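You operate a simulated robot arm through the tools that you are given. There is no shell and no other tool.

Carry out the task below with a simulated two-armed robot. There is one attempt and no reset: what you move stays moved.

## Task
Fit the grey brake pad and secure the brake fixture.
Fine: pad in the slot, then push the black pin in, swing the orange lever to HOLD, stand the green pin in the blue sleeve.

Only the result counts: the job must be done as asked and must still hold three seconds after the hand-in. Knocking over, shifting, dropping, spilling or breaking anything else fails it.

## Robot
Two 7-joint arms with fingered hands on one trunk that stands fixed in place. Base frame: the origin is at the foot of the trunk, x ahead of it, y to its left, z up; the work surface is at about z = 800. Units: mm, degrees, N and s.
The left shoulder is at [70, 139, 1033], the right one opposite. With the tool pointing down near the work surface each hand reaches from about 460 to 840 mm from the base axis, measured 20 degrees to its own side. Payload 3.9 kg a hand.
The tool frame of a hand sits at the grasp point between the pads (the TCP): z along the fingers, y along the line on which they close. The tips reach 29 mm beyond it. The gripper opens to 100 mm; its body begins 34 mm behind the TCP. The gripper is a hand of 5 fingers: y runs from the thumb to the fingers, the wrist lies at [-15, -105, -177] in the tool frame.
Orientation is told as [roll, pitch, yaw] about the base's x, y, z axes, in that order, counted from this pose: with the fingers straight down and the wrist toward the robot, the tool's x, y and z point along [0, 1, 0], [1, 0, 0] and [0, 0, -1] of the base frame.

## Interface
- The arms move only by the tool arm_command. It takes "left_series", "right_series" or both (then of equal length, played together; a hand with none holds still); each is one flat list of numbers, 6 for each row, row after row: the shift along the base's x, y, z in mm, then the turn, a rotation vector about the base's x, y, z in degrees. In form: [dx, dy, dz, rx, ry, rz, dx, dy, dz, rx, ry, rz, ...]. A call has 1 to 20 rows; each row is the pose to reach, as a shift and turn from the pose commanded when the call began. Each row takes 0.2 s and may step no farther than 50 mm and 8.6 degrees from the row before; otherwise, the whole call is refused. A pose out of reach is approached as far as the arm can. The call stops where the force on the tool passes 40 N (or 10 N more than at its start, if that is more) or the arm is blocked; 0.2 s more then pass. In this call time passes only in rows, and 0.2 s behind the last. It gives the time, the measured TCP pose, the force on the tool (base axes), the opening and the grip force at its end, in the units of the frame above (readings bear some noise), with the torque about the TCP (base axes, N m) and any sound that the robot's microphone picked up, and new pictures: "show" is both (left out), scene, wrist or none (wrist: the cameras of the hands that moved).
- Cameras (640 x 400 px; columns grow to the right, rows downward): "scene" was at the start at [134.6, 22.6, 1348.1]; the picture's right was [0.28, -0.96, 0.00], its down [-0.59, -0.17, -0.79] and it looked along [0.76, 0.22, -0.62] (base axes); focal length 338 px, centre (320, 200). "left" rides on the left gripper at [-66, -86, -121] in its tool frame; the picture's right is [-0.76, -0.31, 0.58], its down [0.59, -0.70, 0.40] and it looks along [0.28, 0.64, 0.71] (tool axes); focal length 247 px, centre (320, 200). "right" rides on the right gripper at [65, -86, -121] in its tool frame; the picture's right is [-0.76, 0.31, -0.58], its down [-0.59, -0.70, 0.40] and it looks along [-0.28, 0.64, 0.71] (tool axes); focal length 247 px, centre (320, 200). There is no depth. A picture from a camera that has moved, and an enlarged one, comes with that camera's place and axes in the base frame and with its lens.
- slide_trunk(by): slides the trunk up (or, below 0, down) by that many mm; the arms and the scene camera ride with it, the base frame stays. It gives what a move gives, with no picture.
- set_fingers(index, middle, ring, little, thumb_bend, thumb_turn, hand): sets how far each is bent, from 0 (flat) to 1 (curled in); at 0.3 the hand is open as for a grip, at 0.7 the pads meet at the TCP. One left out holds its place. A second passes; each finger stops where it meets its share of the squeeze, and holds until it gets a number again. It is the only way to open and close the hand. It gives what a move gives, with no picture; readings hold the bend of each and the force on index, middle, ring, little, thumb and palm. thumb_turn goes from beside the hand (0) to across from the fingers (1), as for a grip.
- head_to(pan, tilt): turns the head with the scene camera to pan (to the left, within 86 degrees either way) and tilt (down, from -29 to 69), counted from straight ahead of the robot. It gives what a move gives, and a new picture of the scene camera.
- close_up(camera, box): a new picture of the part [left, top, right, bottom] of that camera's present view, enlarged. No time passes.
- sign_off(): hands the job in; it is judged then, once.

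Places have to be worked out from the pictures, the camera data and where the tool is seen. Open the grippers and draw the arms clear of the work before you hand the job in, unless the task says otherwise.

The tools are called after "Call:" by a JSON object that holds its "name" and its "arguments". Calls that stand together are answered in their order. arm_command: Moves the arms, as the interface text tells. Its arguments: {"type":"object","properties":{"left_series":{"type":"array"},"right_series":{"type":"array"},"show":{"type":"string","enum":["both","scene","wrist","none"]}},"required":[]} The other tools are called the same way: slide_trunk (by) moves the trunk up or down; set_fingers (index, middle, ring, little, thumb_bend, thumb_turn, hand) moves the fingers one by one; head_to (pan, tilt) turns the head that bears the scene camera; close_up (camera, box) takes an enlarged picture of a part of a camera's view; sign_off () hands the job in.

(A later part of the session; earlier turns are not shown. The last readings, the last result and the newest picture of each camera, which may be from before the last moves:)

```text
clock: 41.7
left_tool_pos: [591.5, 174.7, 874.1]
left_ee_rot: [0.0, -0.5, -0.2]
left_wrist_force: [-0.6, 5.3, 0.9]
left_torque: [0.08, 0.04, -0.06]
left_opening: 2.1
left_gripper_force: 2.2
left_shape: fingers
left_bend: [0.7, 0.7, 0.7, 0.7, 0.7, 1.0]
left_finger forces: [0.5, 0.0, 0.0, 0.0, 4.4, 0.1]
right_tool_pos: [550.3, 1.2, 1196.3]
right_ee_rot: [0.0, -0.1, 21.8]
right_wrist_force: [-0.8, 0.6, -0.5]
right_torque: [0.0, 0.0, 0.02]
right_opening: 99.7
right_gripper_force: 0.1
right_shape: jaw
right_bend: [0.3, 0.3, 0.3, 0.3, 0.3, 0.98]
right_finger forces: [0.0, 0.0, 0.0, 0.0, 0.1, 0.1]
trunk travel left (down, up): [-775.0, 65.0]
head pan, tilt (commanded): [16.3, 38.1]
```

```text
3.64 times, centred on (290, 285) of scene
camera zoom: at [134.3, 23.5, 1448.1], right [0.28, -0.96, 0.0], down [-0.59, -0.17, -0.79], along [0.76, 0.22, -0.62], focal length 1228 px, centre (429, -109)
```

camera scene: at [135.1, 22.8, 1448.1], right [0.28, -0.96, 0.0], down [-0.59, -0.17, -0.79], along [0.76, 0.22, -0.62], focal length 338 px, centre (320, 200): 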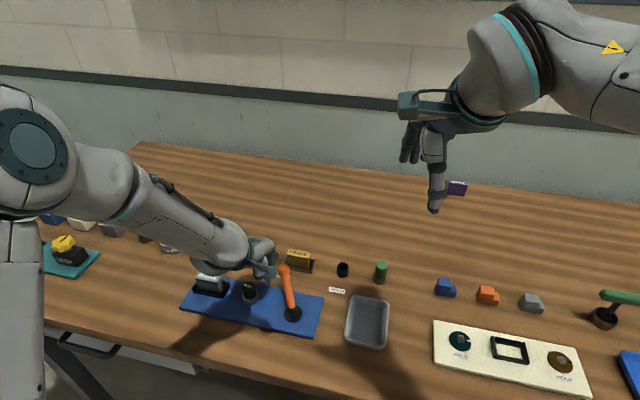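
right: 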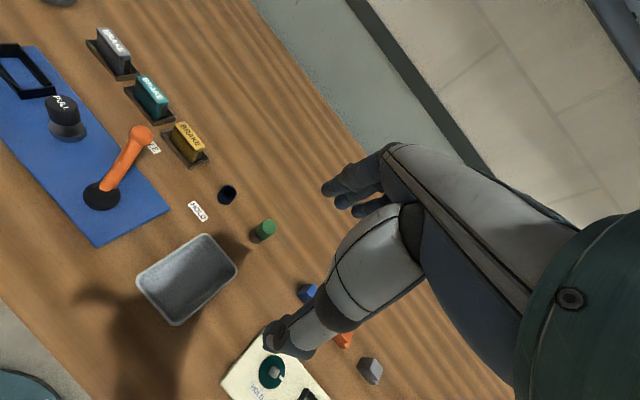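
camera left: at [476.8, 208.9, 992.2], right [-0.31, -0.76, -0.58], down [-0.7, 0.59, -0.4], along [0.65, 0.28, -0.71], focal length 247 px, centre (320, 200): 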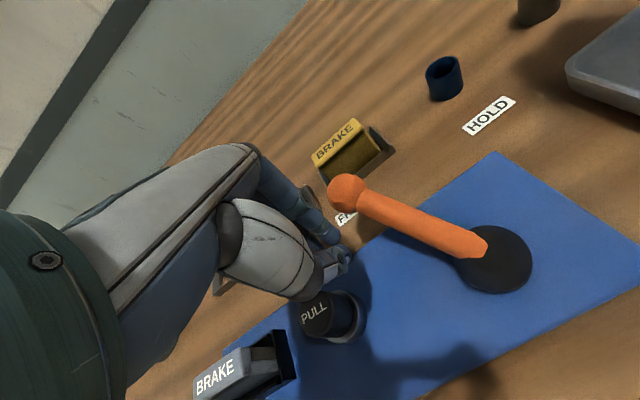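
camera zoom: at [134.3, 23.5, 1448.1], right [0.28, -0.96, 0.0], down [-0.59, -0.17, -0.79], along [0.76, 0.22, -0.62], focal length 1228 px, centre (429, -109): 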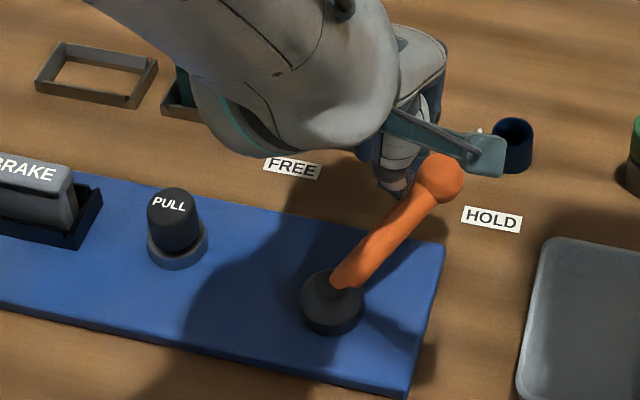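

The lever is at about −32° and HOLD is at −37.5°. I'll push the last few millimetres along the tangent, watching for a stop.

Call:
{"name": "arm_command", "arguments": {"left_series": [-1.1, -1.7, 0, 0, 0, 0, -2.2, -3.3, 0, 0, 0, 0, -3.4, -5, 0, 0, 0, 0, -4.5, -6.6, 0, 0, 0, 0], "show": "none"}}

Call:
{"name": "close_up", "arguments": {"camera": "left", "box": [250, 140, 540, 340]}}

Call:
{"name": "close_up", "arguments": {"camera": "scene", "box": [210, 230, 370, 340]}}

```text
clock: 42.7
left_tool_pos: [588.4, 168.0, 872.3]
left_ee_rot: [0.0, -0.5, -0.2]
left_wrist_force: [1.3, 6.5, 3.1]
left_torque: [0.13, 0.08, -0.05]
left_opening: 1.3
left_gripper_force: 3.2
left_shape: fingers
left_bend: [0.7, 0.7, 0.7, 0.7, 0.7, 1.0]
left_finger forces: [0.1, 0.0, 0.1, 0.0, 6.7, 0.0]
right_tool_pos: [550.2, 1.3, 1196.9]
right_ee_rot: [0.0, -0.1, 21.7]
right_wrist_force: [1.2, 0.5, 1.1]
right_torque: [0.01, 0.01, -0.01]
right_opening: 99.6
right_gripper_force: 0.0
right_shape: jaw
right_bend: [0.3, 0.3, 0.3, 0.3, 0.3, 0.98]
right_finger forces: [0.0, 0.1, 0.0, 0.0, 0.0, 0.0]
trunk travel left (down, up): [-775.0, 65.0]
head pan, tilt (commanded): [16.3, 38.1]
```

```text
2.00 times, centred on (395, 240) of left
camera zoom: at [501.7, 101.5, 991.2], right [-0.31, -0.76, -0.58], down [-0.7, 0.59, -0.4], along [0.65, 0.28, -0.71], focal length 494 px, centre (170, 120)
```

zoom: 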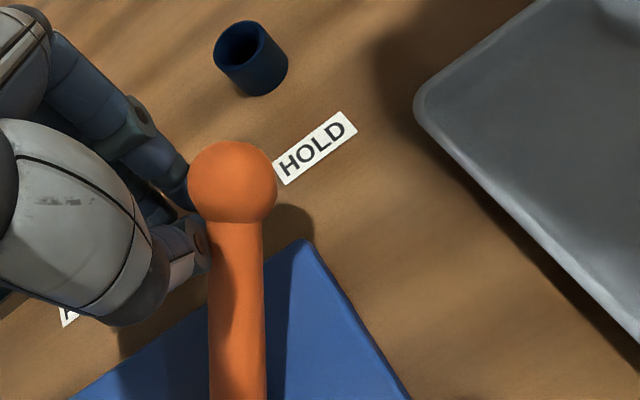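

```text
3.64 times, centred on (290, 285) of scene
camera zoom: at [134.3, 23.7, 1448.1], right [0.28, -0.96, 0.0], down [-0.59, -0.17, -0.79], along [0.76, 0.22, -0.62], focal length 1228 px, centre (429, -109)
```

zoom: 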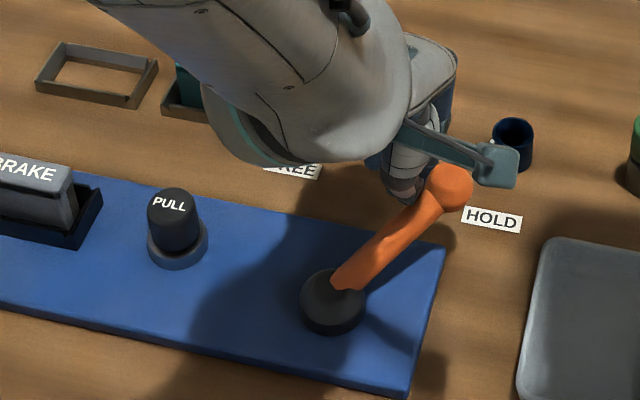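

The ball now sits in line with the HOLD label at about −37°. I'll push 2 mm more to see whether there is a stop.

Call:
{"name": "arm_command", "arguments": {"left_series": [-0.6, -0.8, 0, 0, 0, 0, -1.2, -1.6, 0, 0, 0, 0], "show": "none"}}

Call:
{"name": "close_up", "arguments": {"camera": "scene", "box": [250, 240, 350, 320]}}

```text
clock: 43.3
left_tool_pos: [586.7, 168.4, 871.2]
left_ee_rot: [-0.2, -0.3, -0.1]
left_wrist_force: [3.8, 8.6, 2.9]
left_torque: [0.12, -0.04, -0.08]
left_opening: 1.0
left_gripper_force: 4.9
left_shape: fingers
left_bend: [0.7, 0.7, 0.7, 0.7, 0.71, 1.0]
left_finger forces: [1.1, 0.1, 0.0, 0.1, 7.7, 0.1]
right_tool_pos: [550.7, 0.8, 1196.1]
right_ee_rot: [0.0, 0.0, 21.7]
right_wrist_force: [0.3, -0.2, 1.1]
right_torque: [-0.01, 0.02, 0.01]
right_opening: 99.7
right_gripper_force: 0.0
right_shape: jaw
right_bend: [0.3, 0.3, 0.3, 0.3, 0.3, 0.98]
right_finger forces: [0.0, 0.0, 0.0, 0.1, 0.0, 0.0]
trunk travel left (down, up): [-775.0, 65.0]
head pan, tilt (commanded): [16.3, 38.1]
```

```text
5.00 times, centred on (300, 280) of scene
camera zoom: at [134.9, 24.2, 1448.1], right [0.28, -0.96, 0.0], down [-0.59, -0.17, -0.79], along [0.76, 0.22, -0.62], focal length 1688 px, centre (420, -200)
```

zoom: 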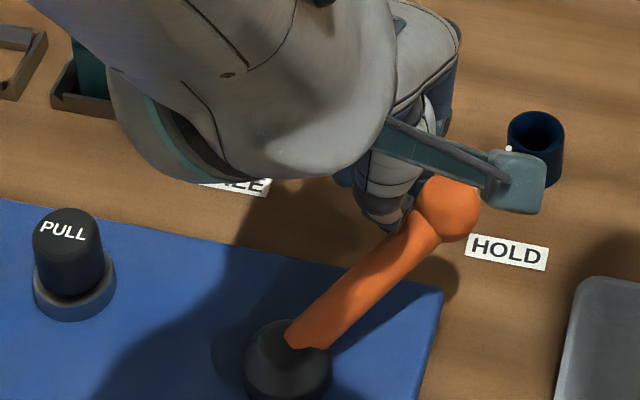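

The hand didn't advance while the force rose to about 9 N, so the lever is against its stop at HOLD. I'll back straight off it, rise, and check that it stays.

Call:
{"name": "arm_command", "arguments": {"left_series": [6, 8, 0, 0, 0, 0, 15, 20, 4, 0, 0, 0, 15, 25, 40, 0, 0, 0, 12, 45, 70, 0, 0, 0, 5, 85, 85, 0, 0, 0, 0, 125, 90, 0, 0, 0], "show": "both"}}

Call:
{"name": "close_up", "arguments": {"camera": "scene", "box": [180, 230, 380, 340]}}

```text
clock: 44.7
left_tool_pos: [586.7, 291.9, 961.6]
left_ee_rot: [-0.1, -0.3, -0.3]
left_wrist_force: [-0.5, 0.6, 0.7]
left_torque: [0.02, 0.0, -0.02]
left_opening: 1.2
left_gripper_force: 0.0
left_shape: fingers
left_bend: [0.7, 0.7, 0.7, 0.7, 0.7, 0.98]
left_finger forces: [0.0, 0.0, 0.1, 0.0, 0.0, 0.0]
right_tool_pos: [550.0, 1.7, 1195.6]
right_ee_rot: [0.0, -0.1, 21.7]
right_wrist_force: [-0.6, 0.4, 0.3]
right_torque: [-0.05, -0.04, -0.02]
right_opening: 99.7
right_gripper_force: 0.1
right_shape: jaw
right_bend: [0.3, 0.3, 0.3, 0.3, 0.3, 0.98]
right_finger forces: [0.0, 0.0, 0.0, 0.1, 0.0, 0.0]
trunk travel left (down, up): [-775.0, 65.0]
head pan, tilt (commanded): [16.3, 38.1]
camera scene: at [133.9, 24.0, 1448.2], right [0.28, -0.96, 0.0], down [-0.59, -0.17, -0.79], along [0.76, 0.22, -0.62], focal length 338 px, centre (320, 200)
camera left: at [500.1, 226.1, 1081.4], right [-0.31, -0.76, -0.58], down [-0.7, 0.59, -0.4], along [0.65, 0.28, -0.71], focal length 247 px, centre (320, 200)
```

scene: 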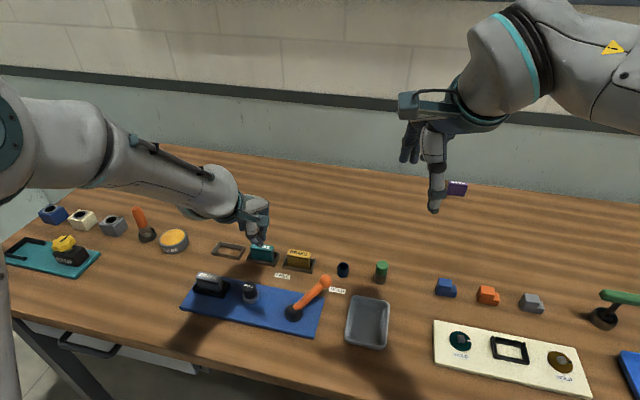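
left: 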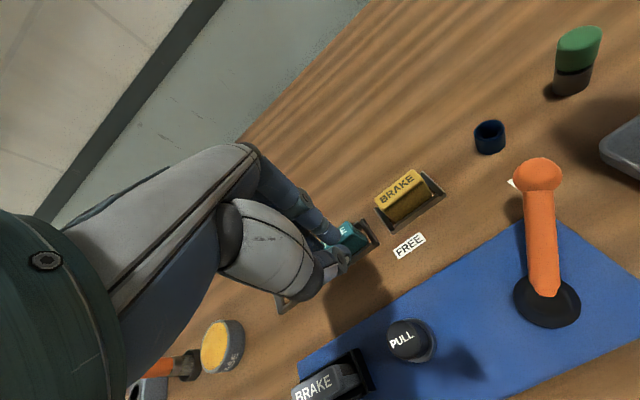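

```text
3.20 times, centred on (280, 285) of scene
camera zoom: at [133.9, 24.0, 1448.2], right [0.28, -0.96, 0.0], down [-0.59, -0.17, -0.79], along [0.76, 0.22, -0.62], focal length 1081 px, centre (448, -72)
```

zoom: 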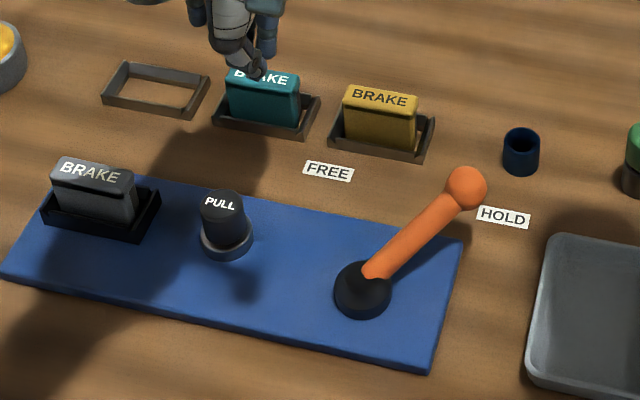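

The lever stays at HOLD and the pin and pad are unchanged. Next is the green pin, so I'll zoom in on it and the blue sleeve from both cameras to triangulate them.

Call:
{"name": "close_up", "arguments": {"camera": "scene", "box": [325, 250, 405, 300]}}

Call:
{"name": "close_up", "arguments": {"camera": "left", "box": [460, 10, 620, 170]}}

Call:
{"name": "close_up", "arguments": {"camera": "right", "box": [150, 100, 330, 270]}}

```text
8.00 times, centred on (365, 275) of scene
camera zoom: at [133.9, 24.0, 1448.2], right [0.28, -0.96, 0.0], down [-0.59, -0.17, -0.79], along [0.76, 0.22, -0.62], focal length 2702 px, centre (-40, -400)
```

zoom: 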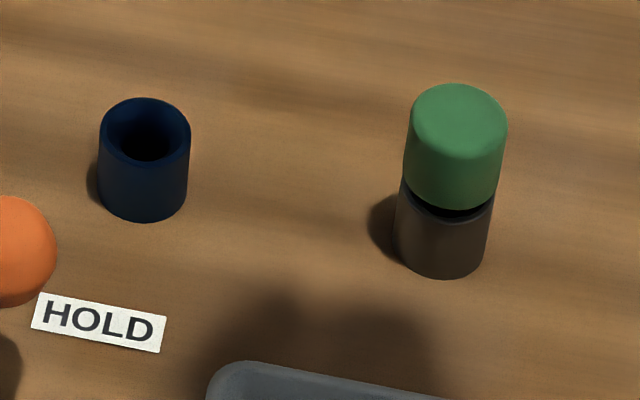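

```text
2.50 times, centred on (540, 90) of left
camera zoom: at [500.1, 226.1, 1081.4], right [-0.31, -0.76, -0.58], down [-0.7, 0.59, -0.4], along [0.65, 0.28, -0.71], focal length 617 px, centre (-230, 475)
```

zoom: 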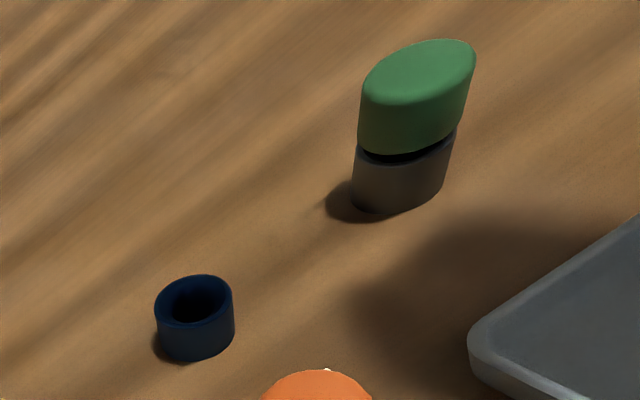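

```text
2.35 times, centred on (240, 185) of right
camera zoom: at [444.4, 31.0, 1315.7], right [0.56, -0.59, 0.58], down [-0.43, -0.81, -0.4], along [0.7, -0.03, -0.71], focal length 581 px, centre (508, 235)
```

zoom: 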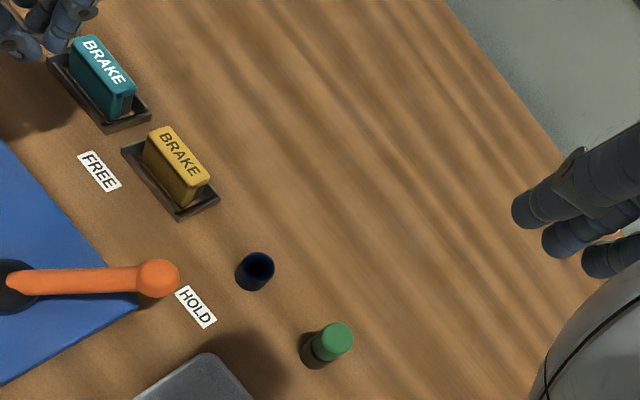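

The pin stands near [664, 33] with its cap top at z 863, and the sleeve is near [660, 121] with its top at z 831. I'll use the right hand for this, moving the left arm aside and bringing the right hand down short of the pin.

Call:
{"name": "arm_command", "arguments": {"left_series": [-10, 15, 0, 0, 0, 2, -22, 30, 0, 0, 0, 4, -34, 45, 0, 0, 0, 6, -46, 60, 0, 0, 0, 8, -58, 75, -5, 0, 0, 10, -67, 88, -10, 0, 0, 12], "right_series": [0, 0, -45, 0, 0, 0, 0, 0, -90, 0, 0, 0, 8, 2, -135, 0, 0, 0, 16, 4, -180, 0, 0, 0, 30, 8, -220, 0, 0, 0, 50, 12, -255, 0, 0, 0], "show": "both"}}

```text
clock: 46.1
left_tool_pos: [522.0, 380.4, 954.2]
left_ee_rot: [-0.1, -0.4, 11.8]
left_wrist_force: [-0.3, -0.2, 0.6]
left_torque: [-0.01, 0.0, 0.0]
left_opening: 1.4
left_gripper_force: 0.0
left_shape: fingers
left_bend: [0.7, 0.7, 0.7, 0.7, 0.7, 0.98]
left_finger forces: [0.0, 0.0, 0.0, 0.0, 0.0, 0.0]
right_tool_pos: [600.6, 14.5, 943.4]
right_ee_rot: [0.2, -0.2, 21.8]
right_wrist_force: [-0.2, -0.6, 0.0]
right_torque: [-0.02, -0.01, 0.0]
right_opening: 99.6
right_gripper_force: 0.0
right_shape: jaw
right_bend: [0.3, 0.3, 0.3, 0.3, 0.3, 0.98]
right_finger forces: [0.0, 0.0, 0.0, 0.0, 0.0, 0.1]
trunk travel left (down, up): [-775.0, 65.0]
head pan, tilt (commanded): [16.3, 38.1]
camera scene: at [136.1, 23.3, 1448.0], right [0.28, -0.96, 0.0], down [-0.59, -0.17, -0.79], along [0.76, 0.22, -0.62], focal length 338 px, centre (320, 200)
camera right: at [496.3, 43.7, 1062.2], right [0.56, -0.59, 0.58], down [-0.43, -0.81, -0.4], along [0.7, -0.02, -0.71], focal length 247 px, centre (320, 200)
camera left: at [449.9, 296.3, 1072.6], right [-0.14, -0.8, -0.58], down [-0.81, 0.43, -0.4], along [0.57, 0.41, -0.71], focal length 247 px, centre (320, 200)
```

scene: 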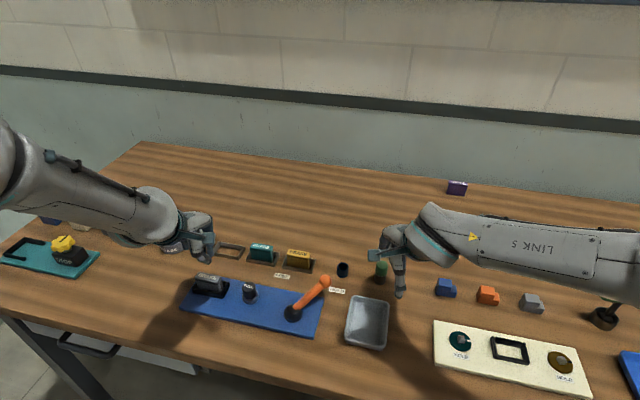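
right: 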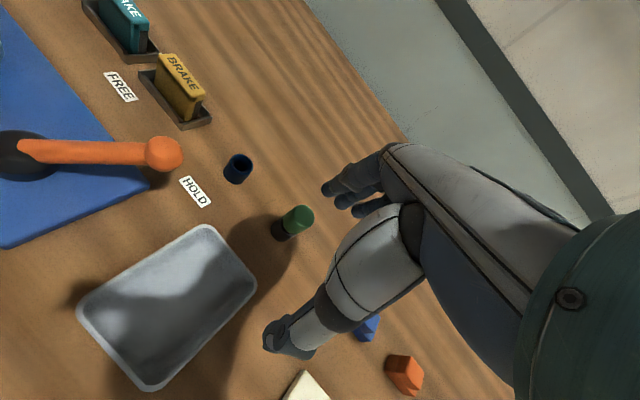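
left: 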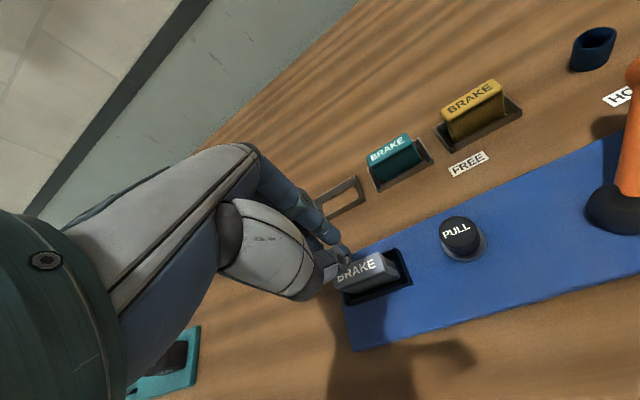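

The right hand is at [601, 15, 943] and the pin and sleeve are clearly visible. I'll move above the pin at a safe height and refine the alignment.

Call:
{"name": "arm_command", "arguments": {"right_series": [22, 5, -5, 0, 0, 0, 44, 9, -10, 0, 0, 0, 65.5, 13.5, -18, 0, 0, 0], "show": "both"}}

Call:
{"name": "close_up", "arguments": {"camera": "right", "box": [220, 160, 400, 380]}}

Call:
{"name": "close_up", "arguments": {"camera": "scene", "box": [340, 210, 460, 310]}}

```text
clock: 46.9
left_tool_pos: [521.2, 378.8, 954.1]
left_ee_rot: [0.1, -0.3, 11.8]
left_wrist_force: [0.6, 0.2, -0.4]
left_torque: [-0.01, 0.01, -0.04]
left_opening: 1.2
left_gripper_force: 0.1
left_shape: fingers
left_bend: [0.7, 0.7, 0.7, 0.7, 0.7, 0.98]
left_finger forces: [0.0, 0.1, 0.1, 0.0, 0.1, 0.0]
right_tool_pos: [668.0, 26.9, 921.9]
right_ee_rot: [0.1, -0.1, 21.6]
right_wrist_force: [0.5, 0.2, 0.1]
right_torque: [-0.01, 0.01, 0.03]
right_opening: 99.5
right_gripper_force: 0.0
right_shape: jaw
right_bend: [0.3, 0.3, 0.3, 0.3, 0.3, 0.98]
right_finger forces: [0.0, 0.0, 0.0, 0.0, 0.0, 0.1]
trunk travel left (down, up): [-775.0, 65.0]
head pan, tilt (commanded): [16.3, 38.1]
camera scene: at [135.3, 22.8, 1448.1], right [0.28, -0.96, 0.0], down [-0.59, -0.17, -0.79], along [0.76, 0.22, -0.62], focal length 338 px, centre (320, 200)
camera right: at [561.4, 55.9, 1041.7], right [0.56, -0.59, 0.58], down [-0.44, -0.81, -0.4], along [0.7, -0.02, -0.71], focal length 247 px, centre (320, 200)
```

scene: 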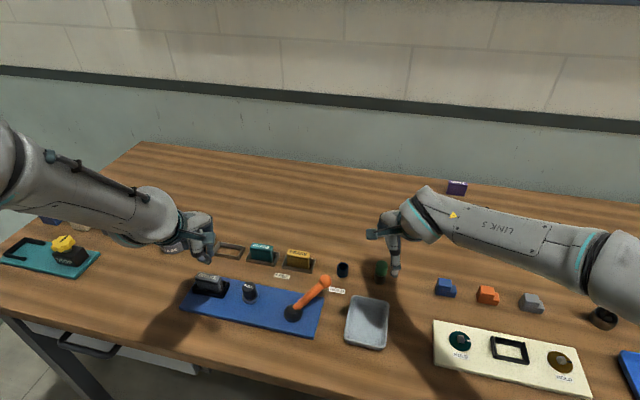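
right: 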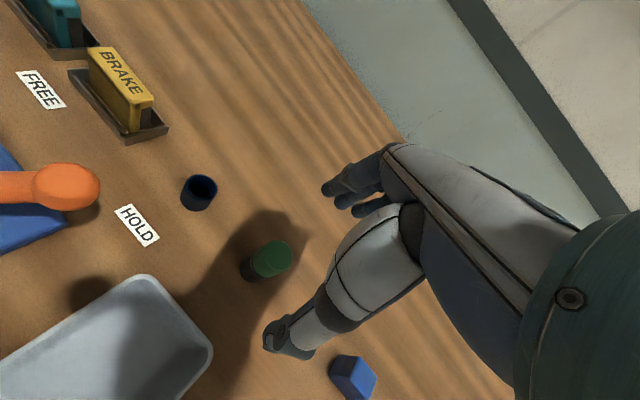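

```text
1.82 times, centred on (310, 270) of right
camera zoom: at [561.4, 55.9, 1041.7], right [0.56, -0.59, 0.58], down [-0.44, -0.81, -0.4], along [0.7, -0.02, -0.71], focal length 449 px, centre (338, 73)
```

zoom: 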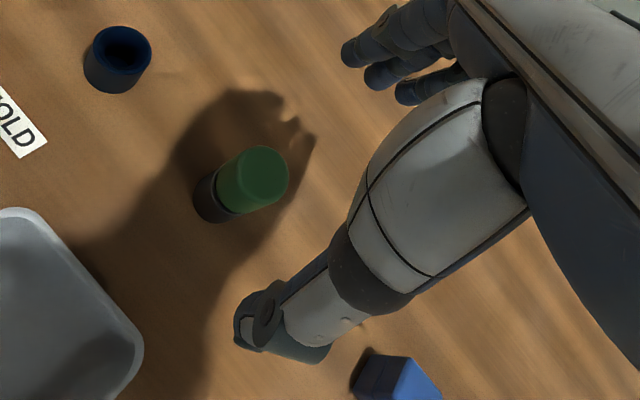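

```text
4.00 times, centred on (400, 260) of scene
camera zoom: at [135.3, 22.8, 1448.1], right [0.28, -0.96, 0.0], down [-0.59, -0.17, -0.79], along [0.76, 0.22, -0.62], focal length 1351 px, centre (0, -40)
```

zoom: 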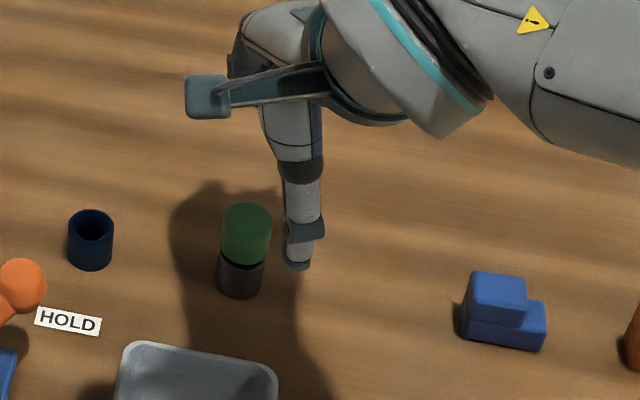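

The pin's cap is centred at about [662.5, 33], so I'll shift by [−4, +2] to put it between thumb and index. Then I'll descend to z 862 so the tips stay above the holder's rim.

Call:
{"name": "arm_command", "arguments": {"right_series": [-3.9, 2.1, -20, 0, 0, 0, -3.9, 2.1, -40, 0, 0, 0, -3.9, 2.1, -60, 0, 0, 0], "show": "none"}}

Call:
{"name": "close_up", "arguments": {"camera": "right", "box": [220, 160, 400, 380]}}

Call:
{"name": "close_up", "arguments": {"camera": "scene", "box": [340, 210, 460, 310]}}

```text
clock: 47.7
left_tool_pos: [518.8, 379.0, 954.2]
left_ee_rot: [0.0, -0.2, 11.8]
left_wrist_force: [0.0, -0.8, -0.3]
left_torque: [0.02, 0.0, -0.04]
left_opening: 1.4
left_gripper_force: 0.0
left_shape: fingers
left_bend: [0.7, 0.7, 0.7, 0.7, 0.7, 0.98]
left_finger forces: [0.0, 0.0, 0.0, 0.0, 0.0, 0.0]
right_tool_pos: [661.8, 28.6, 862.7]
right_ee_rot: [0.0, -0.1, 21.7]
right_wrist_force: [-0.3, -0.7, 0.5]
right_torque: [-0.01, 0.0, -0.02]
right_opening: 99.8
right_gripper_force: 0.0
right_shape: jaw
right_bend: [0.3, 0.3, 0.3, 0.3, 0.3, 0.98]
right_finger forces: [0.1, 0.0, 0.0, 0.0, 0.0, 0.1]
trunk travel left (down, up): [-775.0, 65.0]
head pan, tilt (commanded): [16.3, 38.1]
```

```text
1.82 times, centred on (310, 270) of right
camera zoom: at [556.7, 58.6, 981.6], right [0.56, -0.59, 0.58], down [-0.44, -0.81, -0.4], along [0.7, -0.03, -0.71], focal length 449 px, centre (338, 73)
```

zoom: 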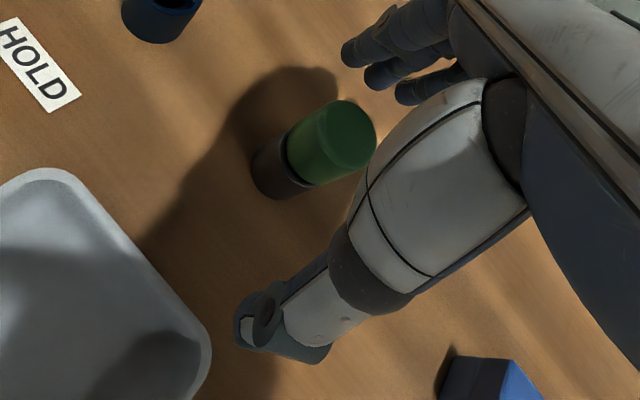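

```text
4.00 times, centred on (400, 260) of scene
camera zoom: at [135.0, 22.6, 1448.1], right [0.28, -0.96, 0.0], down [-0.59, -0.17, -0.79], along [0.76, 0.22, -0.62], focal length 1351 px, centre (0, -40)
```

zoom: 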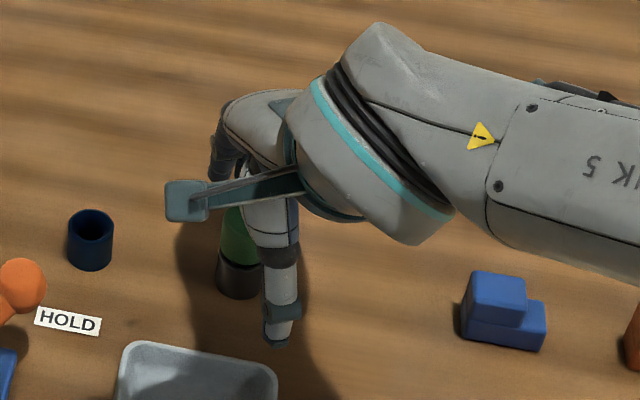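

The cap sits between thumb and index at roughly +6 to +8 mm across the hand. I'll part-close thumb and index to see how they line up with it.

Call:
{"name": "set_fingers", "arguments": {"hand": "right", "index": 0.5, "middle": 0.45, "ring": 0.3, "little": 0.3, "thumb_bend": 0.5}}

Call:
{"name": "close_up", "arguments": {"camera": "right", "box": [250, 170, 390, 300]}}

Call:
{"name": "close_up", "arguments": {"camera": "scene", "box": [360, 230, 440, 300]}}

```text
clock: 48.7
left_tool_pos: [520.7, 377.7, 953.3]
left_ee_rot: [0.0, -0.3, 11.8]
left_wrist_force: [0.4, 1.2, 0.3]
left_torque: [0.04, 0.0, -0.01]
left_opening: 1.5
left_gripper_force: 0.0
left_shape: fingers
left_bend: [0.7, 0.7, 0.7, 0.7, 0.7, 0.98]
left_finger forces: [0.1, 0.0, 0.0, 0.0, 0.0, 0.0]
right_tool_pos: [660.4, 29.1, 862.6]
right_ee_rot: [0.1, -0.1, 21.6]
right_wrist_force: [-0.1, 0.5, -0.9]
right_torque: [0.0, 0.0, 0.02]
right_opening: 50.6
right_gripper_force: 0.1
right_shape: fingers
right_bend: [0.5, 0.45, 0.3, 0.3, 0.5, 0.98]
right_finger forces: [0.0, 0.0, 0.0, 0.0, 0.1, 0.1]
trunk travel left (down, up): [-775.0, 65.0]
head pan, tilt (commanded): [16.3, 38.1]
```

```text
3.08 times, centred on (320, 235) of right
camera zoom: at [556.4, 58.8, 981.9], right [0.56, -0.59, 0.58], down [-0.43, -0.81, -0.4], along [0.7, -0.03, -0.71], focal length 760 px, centre (320, 92)
```

zoom: 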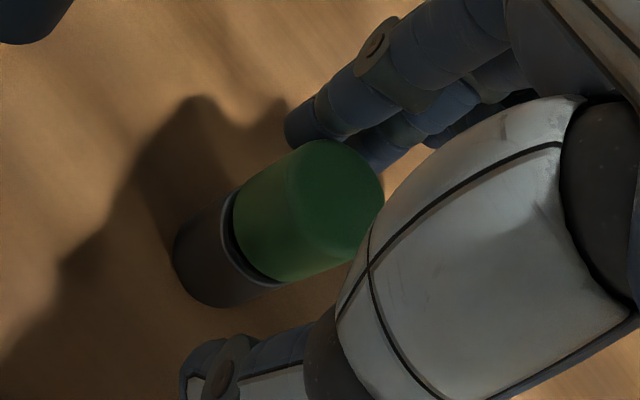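

```text
5.71 times, centred on (400, 265) of scene
camera zoom: at [134.7, 22.6, 1448.1], right [0.28, -0.96, 0.0], down [-0.59, -0.17, -0.79], along [0.76, 0.22, -0.62], focal length 1930 px, centre (-137, -171)
```

zoom: 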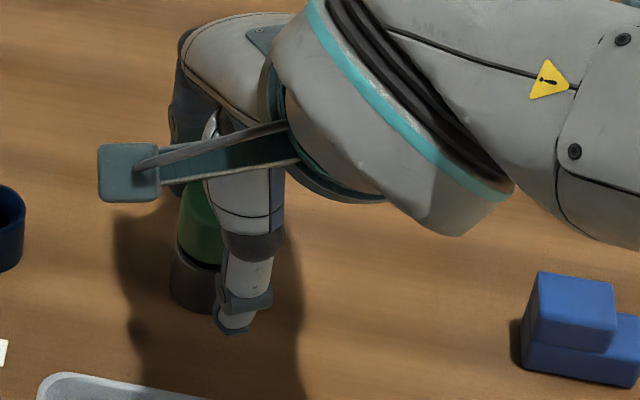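

Thumb and index tips line up with the cap's axis on opposite sides. I'll close them gently on it.

Call:
{"name": "set_fingers", "arguments": {"hand": "right", "index": 0.64, "middle": 0.45, "thumb_bend": 0.64}}

Call:
{"name": "close_up", "arguments": {"camera": "right", "box": [250, 170, 390, 300]}}

Call:
{"name": "close_up", "arguments": {"camera": "scene", "box": [360, 230, 440, 300]}}

```text
clock: 49.7
left_tool_pos: [519.9, 379.9, 954.5]
left_ee_rot: [-0.1, -0.3, 11.8]
left_wrist_force: [-0.3, -0.7, 0.6]
left_torque: [0.02, -0.04, -0.02]
left_opening: 1.2
left_gripper_force: 0.0
left_shape: fingers
left_bend: [0.7, 0.7, 0.7, 0.7, 0.7, 0.98]
left_finger forces: [0.1, 0.0, 0.1, 0.1, 0.0, 0.0]
right_tool_pos: [661.7, 30.0, 862.7]
right_ee_rot: [0.0, -0.1, 21.8]
right_wrist_force: [2.3, 1.6, 1.1]
right_torque: [0.05, -0.05, 0.0]
right_opening: 23.4
right_gripper_force: 2.9
right_shape: fingers
right_bend: [0.6, 0.45, 0.3, 0.3, 0.63, 0.98]
right_finger forces: [4.1, 0.0, 0.0, 0.0, 1.2, 0.0]
trunk travel left (down, up): [-775.0, 65.0]
head pan, tilt (commanded): [16.3, 38.1]
```

```text
3.08 times, centred on (320, 235) of right
camera zoom: at [556.6, 59.0, 982.0], right [0.56, -0.59, 0.58], down [-0.43, -0.81, -0.4], along [0.7, -0.03, -0.71], focal length 760 px, centre (320, 92)
```

zoom: 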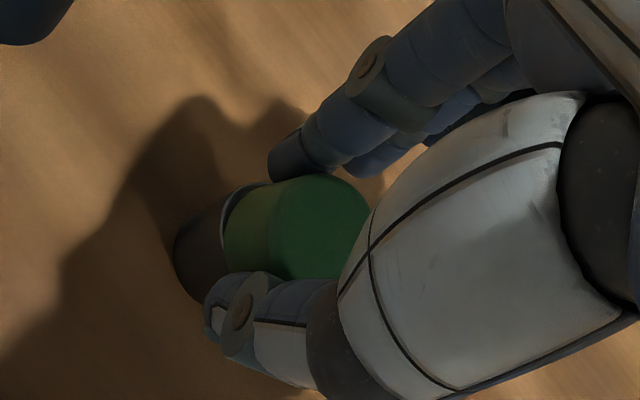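

```text
5.71 times, centred on (400, 265) of scene
camera zoom: at [134.9, 22.9, 1448.1], right [0.28, -0.96, 0.0], down [-0.59, -0.17, -0.79], along [0.76, 0.22, -0.62], focal length 1930 px, centre (-137, -171)
```

zoom: 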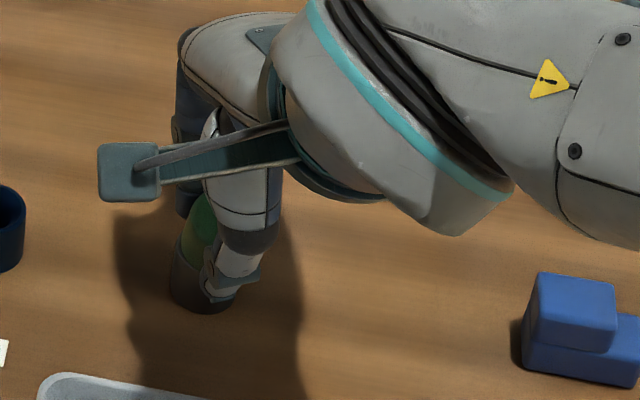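

The index is loaded more than the thumb (4.1 vs 1.2 N), and the cap looks pushed toward the thumb. I'll take a tighter look before correcting.

Call:
{"name": "close_up", "arguments": {"camera": "right", "box": [280, 195, 350, 270]}}

Call:
{"name": "close_up", "arguments": {"camera": "scene", "box": [375, 255, 415, 290]}}

Call:
{"name": "close_up", "arguments": {"camera": "left", "box": [540, 0, 640, 100]}}

```text
5.33 times, centred on (315, 232) of right
camera zoom: at [556.6, 59.0, 982.0], right [0.56, -0.59, 0.58], down [-0.43, -0.81, -0.4], along [0.7, -0.03, -0.71], focal length 1317 px, centre (347, 27)
```

zoom: 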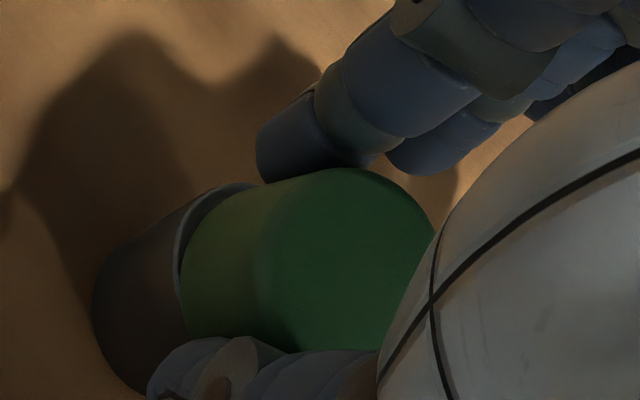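

```text
11.43 times, centred on (395, 272) of scene
camera zoom: at [134.9, 22.9, 1448.1], right [0.28, -0.96, 0.0], down [-0.59, -0.17, -0.79], along [0.76, 0.22, -0.62], focal length 3859 px, centre (-537, -629)
```

zoom: 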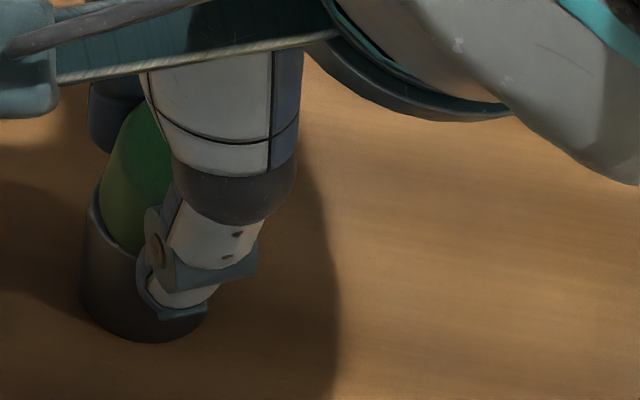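

```text
4.00 times, centred on (590, 50) of left
camera zoom: at [449.2, 296.0, 1073.2], right [-0.14, -0.8, -0.58], down [-0.81, 0.43, -0.4], along [0.57, 0.41, -0.71], focal length 988 px, centre (-760, 800)
```

zoom: 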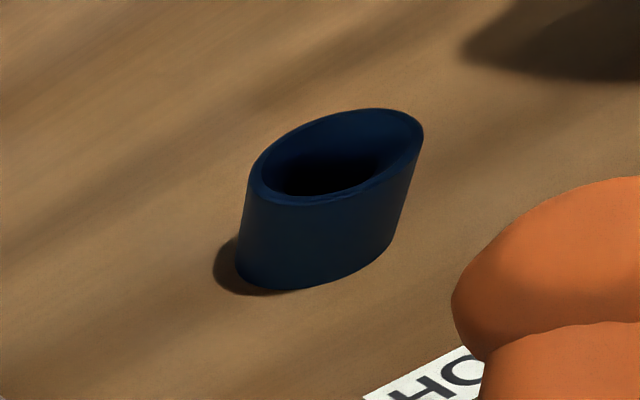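

The pin tilted because the index touched first and off-centre; at tip level the fingers sit about 6 mm off along both hand axes. I'll reopen so the pin settles upright, then shift the hand by [+8, −4].

Call:
{"name": "set_fingers", "arguments": {"hand": "right", "index": 0.45, "middle": 0.4, "thumb_bend": 0.45}}

Call:
{"name": "arm_command", "arguments": {"right_series": [4, -2, 0, 0, 0, 0, 8, -3.8, 0, 0, 0, 0], "show": "none"}}

Call:
{"name": "close_up", "arguments": {"camera": "right", "box": [250, 170, 390, 300]}}

Call:
{"name": "close_up", "arguments": {"camera": "scene", "box": [360, 240, 430, 290]}}

```text
clock: 50.7
left_tool_pos: [520.2, 377.9, 953.1]
left_ee_rot: [0.0, -0.3, 11.8]
left_wrist_force: [-0.3, -0.1, -0.4]
left_torque: [0.01, 0.02, 0.01]
left_opening: 1.4
left_gripper_force: 0.0
left_shape: fingers
left_bend: [0.7, 0.7, 0.7, 0.7, 0.7, 0.98]
left_finger forces: [0.1, 0.1, 0.1, 0.0, 0.0, 0.1]
right_tool_pos: [661.9, 29.4, 861.9]
right_ee_rot: [0.0, -0.1, 21.8]
right_wrist_force: [-0.3, -0.6, 1.1]
right_torque: [-0.01, 0.02, -0.03]
right_opening: 62.1
right_gripper_force: 0.0
right_shape: fingers
right_bend: [0.45, 0.4, 0.3, 0.3, 0.45, 0.98]
right_finger forces: [0.0, 0.0, 0.0, 0.0, 0.0, 0.1]
trunk travel left (down, up): [-775.0, 65.0]
head pan, tilt (commanded): [16.3, 38.1]
```

```text
clock: 51.3
left_tool_pos: [519.5, 377.9, 954.3]
left_ee_rot: [0.0, -0.4, 11.9]
left_wrist_force: [-0.7, -1.1, 0.0]
left_torque: [-0.03, 0.01, 0.01]
left_opening: 1.3
left_gripper_force: 0.0
left_shape: fingers
left_bend: [0.7, 0.7, 0.7, 0.7, 0.7, 0.98]
left_finger forces: [0.0, 0.0, 0.0, 0.0, 0.0, 0.0]
right_tool_pos: [669.4, 25.8, 862.7]
right_ee_rot: [0.1, -0.1, 21.8]
right_wrist_force: [0.4, 0.2, -0.6]
right_torque: [0.03, -0.02, -0.01]
right_opening: 61.9
right_gripper_force: 0.0
right_shape: fingers
right_bend: [0.45, 0.4, 0.3, 0.3, 0.45, 0.98]
right_finger forces: [0.0, 0.0, 0.0, 0.0, 0.0, 0.0]
trunk travel left (down, up): [-775.0, 65.0]
head pan, tilt (commanded): [16.3, 38.1]
```

```text
3.08 times, centred on (320, 235) of right
camera zoom: at [564.4, 54.4, 982.5], right [0.56, -0.59, 0.58], down [-0.43, -0.81, -0.4], along [0.7, -0.02, -0.71], focal length 760 px, centre (320, 92)
```

zoom: 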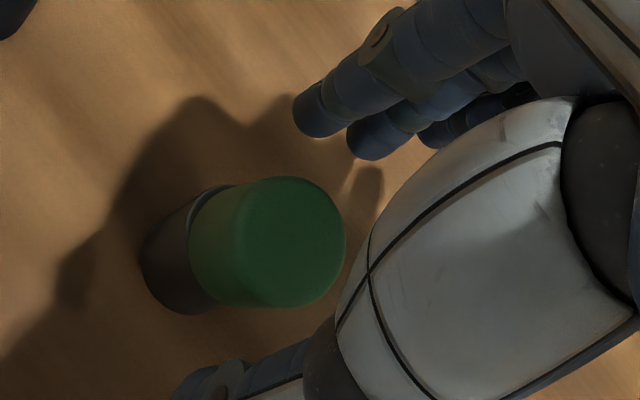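

```text
8.00 times, centred on (395, 265) of scene
camera zoom: at [134.7, 22.5, 1448.1], right [0.28, -0.96, 0.0], down [-0.59, -0.17, -0.79], along [0.76, 0.22, -0.62], focal length 2702 px, centre (-280, -320)
```

zoom: 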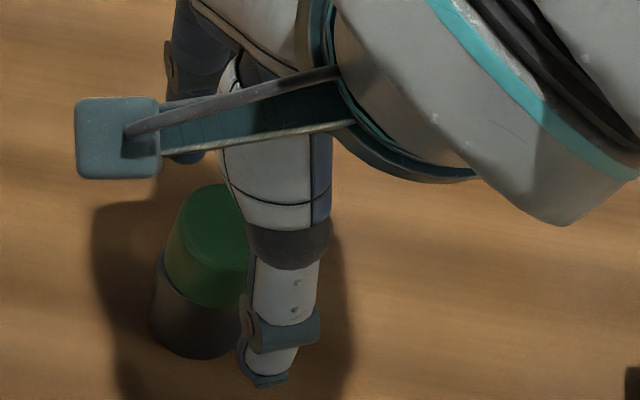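

The pin is still leaning about 9° toward the thumb inside its loose holder. With the hand now centred on its upright position, closing both sides together should stand it up again.

Call:
{"name": "set_fingers", "arguments": {"hand": "right", "index": 0.56, "middle": 0.42, "thumb_bend": 0.58}}

Call:
{"name": "close_up", "arguments": {"camera": "right", "box": [250, 170, 390, 300]}}

Call:
{"name": "close_up", "arguments": {"camera": "scene", "box": [360, 240, 430, 290]}}

```text
clock: 52.3
left_tool_pos: [520.6, 379.9, 954.8]
left_ee_rot: [0.0, -0.2, 11.9]
left_wrist_force: [0.3, 0.8, -0.9]
left_torque: [-0.01, -0.01, 0.02]
left_opening: 1.6
left_gripper_force: 0.0
left_shape: fingers
left_bend: [0.7, 0.7, 0.7, 0.7, 0.7, 0.98]
left_finger forces: [0.1, 0.0, 0.1, 0.0, 0.0, 0.0]
right_tool_pos: [670.0, 24.1, 863.2]
right_ee_rot: [0.0, -0.1, 21.7]
right_wrist_force: [0.0, -0.1, -0.4]
right_torque: [0.01, 0.02, 0.0]
right_opening: 34.6
right_gripper_force: 0.0
right_shape: fingers
right_bend: [0.56, 0.42, 0.3, 0.3, 0.57, 0.98]
right_finger forces: [0.0, 0.1, 0.1, 0.1, 0.1, 0.0]
trunk travel left (down, up): [-775.0, 65.0]
head pan, tilt (commanded): [16.3, 38.1]
```

```text
3.08 times, centred on (320, 235) of right
camera zoom: at [564.3, 54.3, 982.5], right [0.56, -0.59, 0.58], down [-0.44, -0.81, -0.4], along [0.7, -0.03, -0.71], focal length 760 px, centre (320, 92)
```

zoom: 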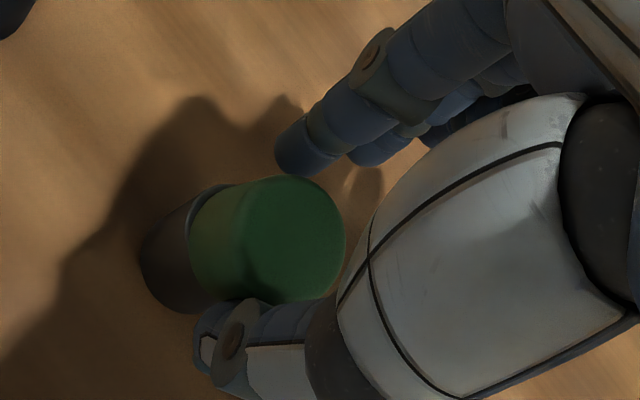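

```text
8.00 times, centred on (395, 265) of scene
camera zoom: at [134.6, 22.6, 1448.1], right [0.28, -0.96, 0.0], down [-0.59, -0.17, -0.79], along [0.76, 0.22, -0.62], focal length 2702 px, centre (-280, -320)
```

zoom: 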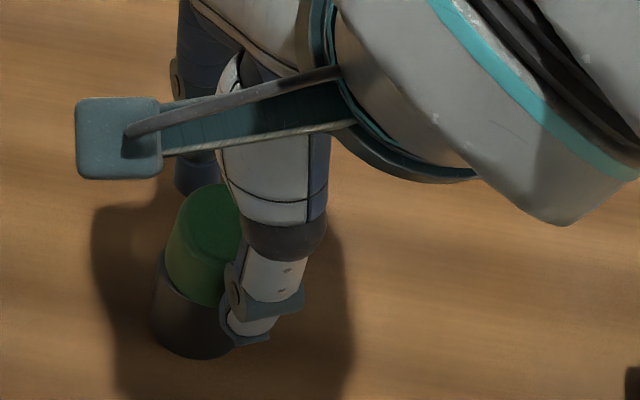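

Neither side is loaded yet. I'll bring the thumb in further to push the leaning pin upright against the index.

Call:
{"name": "set_fingers", "arguments": {"hand": "right", "index": 0.56, "thumb_bend": 0.64}}

Call:
{"name": "close_up", "arguments": {"camera": "right", "box": [250, 170, 390, 300]}}

Call:
{"name": "close_up", "arguments": {"camera": "scene", "box": [360, 240, 430, 290]}}

```text
clock: 53.3
left_tool_pos: [520.6, 377.6, 954.7]
left_ee_rot: [0.0, -0.3, 11.8]
left_wrist_force: [-0.6, -0.6, 0.0]
left_torque: [0.01, 0.0, 0.03]
left_opening: 1.5
left_gripper_force: 0.2
left_shape: fingers
left_bend: [0.7, 0.7, 0.7, 0.7, 0.7, 0.98]
left_finger forces: [0.0, 0.1, 0.1, 0.0, 0.1, 0.0]
right_tool_pos: [670.8, 25.2, 863.4]
right_ee_rot: [0.2, -0.1, 21.6]
right_wrist_force: [-0.2, -0.7, 0.5]
right_torque: [-0.02, -0.01, -0.04]
right_opening: 26.4
right_gripper_force: 0.5
right_shape: fingers
right_bend: [0.56, 0.42, 0.3, 0.3, 0.64, 0.98]
right_finger forces: [0.3, 0.0, 0.0, 0.0, 0.3, 0.1]
trunk travel left (down, up): [-775.0, 65.0]
head pan, tilt (commanded): [16.3, 38.1]
```

```text
3.08 times, centred on (320, 235) of right
camera zoom: at [564.3, 54.3, 982.5], right [0.56, -0.59, 0.58], down [-0.43, -0.81, -0.4], along [0.7, -0.03, -0.71], focal length 760 px, centre (320, 92)
```

zoom: 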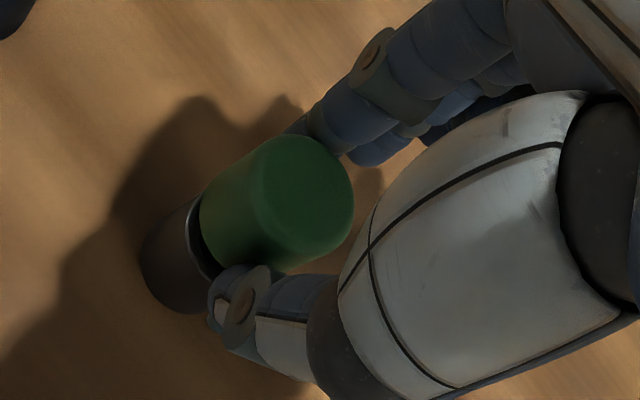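

```text
8.00 times, centred on (395, 265) of scene
camera zoom: at [134.6, 22.6, 1448.1], right [0.28, -0.96, 0.0], down [-0.59, -0.17, -0.79], along [0.76, 0.22, -0.62], focal length 2702 px, centre (-280, -320)
```

zoom: 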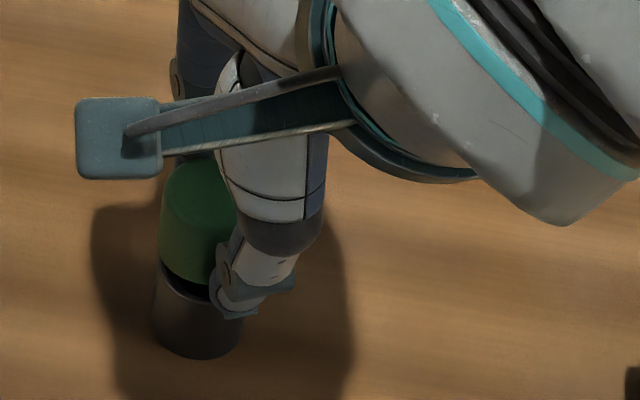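

It's now nearly upright, about 4° past toward the index. I'll bring the index in and add a balanced squeeze from both sides.

Call:
{"name": "set_fingers", "arguments": {"hand": "right", "index": 0.645, "thumb_bend": 0.67}}

Call:
{"name": "close_up", "arguments": {"camera": "right", "box": [250, 170, 390, 300]}}

Call:
{"name": "close_up", "arguments": {"camera": "scene", "box": [360, 240, 430, 290]}}

```text
clock: 54.3
left_tool_pos: [520.7, 378.8, 955.2]
left_ee_rot: [0.0, -0.4, 11.7]
left_wrist_force: [0.2, 0.0, 0.2]
left_torque: [0.02, 0.02, 0.04]
left_opening: 1.2
left_gripper_force: 0.1
left_shape: fingers
left_bend: [0.7, 0.7, 0.7, 0.7, 0.7, 0.98]
left_finger forces: [0.0, 0.0, 0.0, 0.1, 0.1, 0.0]
right_tool_pos: [669.8, 24.8, 863.2]
right_ee_rot: [0.1, 0.0, 21.7]
right_wrist_force: [-0.1, 0.0, 0.9]
right_torque: [-0.01, 0.04, -0.02]
right_opening: 23.1
right_gripper_force: 3.4
right_shape: fingers
right_bend: [0.6, 0.42, 0.3, 0.3, 0.64, 0.98]
right_finger forces: [3.8, 0.1, 0.1, 0.0, 3.7, 0.1]
trunk travel left (down, up): [-775.0, 65.0]
head pan, tilt (commanded): [16.3, 38.1]
```

```text
3.08 times, centred on (320, 235) of right
camera zoom: at [564.3, 54.3, 982.5], right [0.56, -0.59, 0.58], down [-0.43, -0.81, -0.4], along [0.7, -0.03, -0.71], focal length 760 px, centre (320, 92)
```

zoom: 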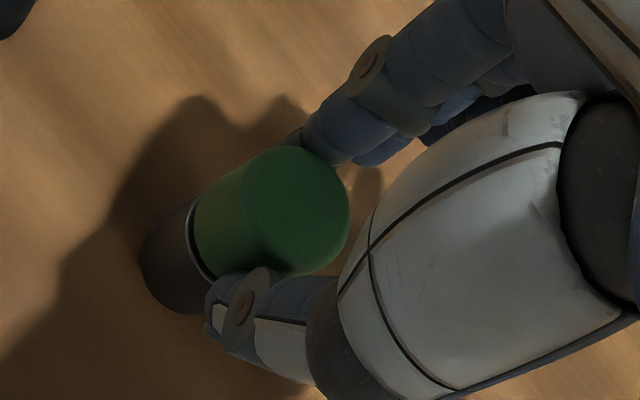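

```text
8.00 times, centred on (395, 265) of scene
camera zoom: at [134.6, 22.6, 1448.1], right [0.28, -0.96, 0.0], down [-0.59, -0.17, -0.79], along [0.76, 0.22, -0.62], focal length 2702 px, centre (-280, -320)
```

zoom: 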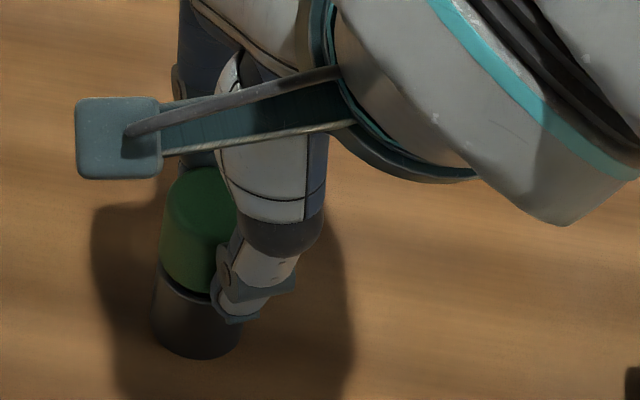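

The grip is balanced at 3.8 and 3.7 N and the pin looks upright. I'll add a little more squeeze, still balanced, before lifting.

Call:
{"name": "set_fingers", "arguments": {"hand": "right", "index": 0.685, "thumb_bend": 0.71}}

Call:
{"name": "arm_command", "arguments": {"right_series": [0, 0, 5, 0, 0, 0, 0, 0, 12, 0, 0, 0, 0, 0, 20, 0, 0, 0], "show": "none"}}

Call:
{"name": "close_up", "arguments": {"camera": "right", "box": [250, 170, 390, 300]}}

Call:
{"name": "close_up", "arguments": {"camera": "scene", "box": [360, 240, 430, 290]}}

```text
clock: 55.3
left_tool_pos: [519.3, 377.4, 955.4]
left_ee_rot: [-0.1, -0.3, 11.9]
left_wrist_force: [-0.5, -0.3, -0.6]
left_torque: [0.01, -0.03, -0.02]
left_opening: 1.4
left_gripper_force: 0.2
left_shape: fingers
left_bend: [0.7, 0.7, 0.7, 0.7, 0.7, 0.98]
left_finger forces: [0.0, 0.0, 0.0, 0.0, 0.0, 0.0]
right_tool_pos: [670.1, 24.8, 863.5]
right_ee_rot: [0.0, -0.2, 21.7]
right_wrist_force: [-0.1, 0.3, 0.7]
right_torque: [-0.02, 0.04, -0.01]
right_opening: 22.2
right_gripper_force: 6.6
right_shape: fingers
right_bend: [0.61, 0.42, 0.3, 0.3, 0.65, 0.97]
right_finger forces: [6.7, 0.1, 0.1, 0.1, 6.6, 0.0]
trunk travel left (down, up): [-775.0, 65.0]
head pan, tilt (commanded): [16.3, 38.1]
```

```text
clock: 56.1
left_tool_pos: [520.5, 377.8, 954.5]
left_ee_rot: [0.0, -0.3, 11.8]
left_wrist_force: [0.7, -0.4, -0.8]
left_torque: [0.03, 0.04, -0.02]
left_opening: 1.5
left_gripper_force: 0.0
left_shape: fingers
left_bend: [0.7, 0.7, 0.7, 0.7, 0.7, 0.98]
left_finger forces: [0.0, 0.1, 0.1, 0.0, 0.0, 0.1]
right_tool_pos: [669.9, 24.8, 881.6]
right_ee_rot: [0.1, -0.1, 21.6]
right_wrist_force: [-0.6, 0.3, -0.2]
right_torque: [-0.04, 0.0, 0.02]
right_opening: 22.1
right_gripper_force: 7.1
right_shape: fingers
right_bend: [0.61, 0.42, 0.3, 0.3, 0.65, 0.97]
right_finger forces: [6.5, 0.0, 0.1, 0.1, 6.6, 0.1]
trunk travel left (down, up): [-775.0, 65.0]
head pan, tilt (commanded): [16.3, 38.1]
```

```text
3.08 times, centred on (320, 235) of right
camera zoom: at [564.4, 53.8, 1001.5], right [0.56, -0.59, 0.58], down [-0.43, -0.81, -0.4], along [0.7, -0.03, -0.71], focal length 760 px, centre (320, 92)
```

zoom: 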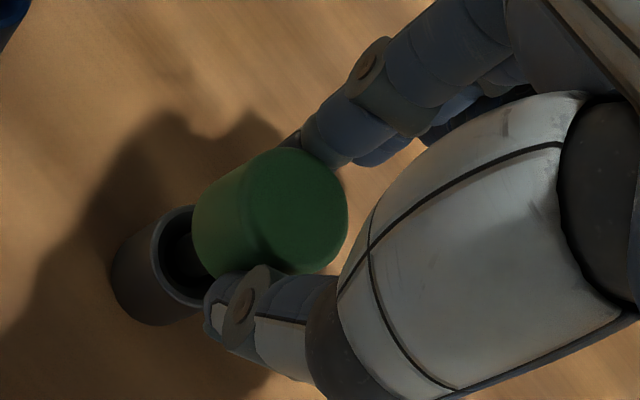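

```text
8.00 times, centred on (395, 265) of scene
camera zoom: at [134.6, 22.6, 1448.1], right [0.28, -0.96, 0.0], down [-0.59, -0.17, -0.79], along [0.76, 0.22, -0.62], focal length 2702 px, centre (-280, -320)
```

zoom: 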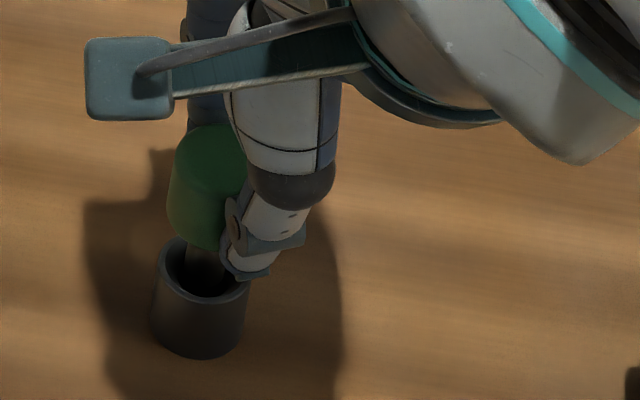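

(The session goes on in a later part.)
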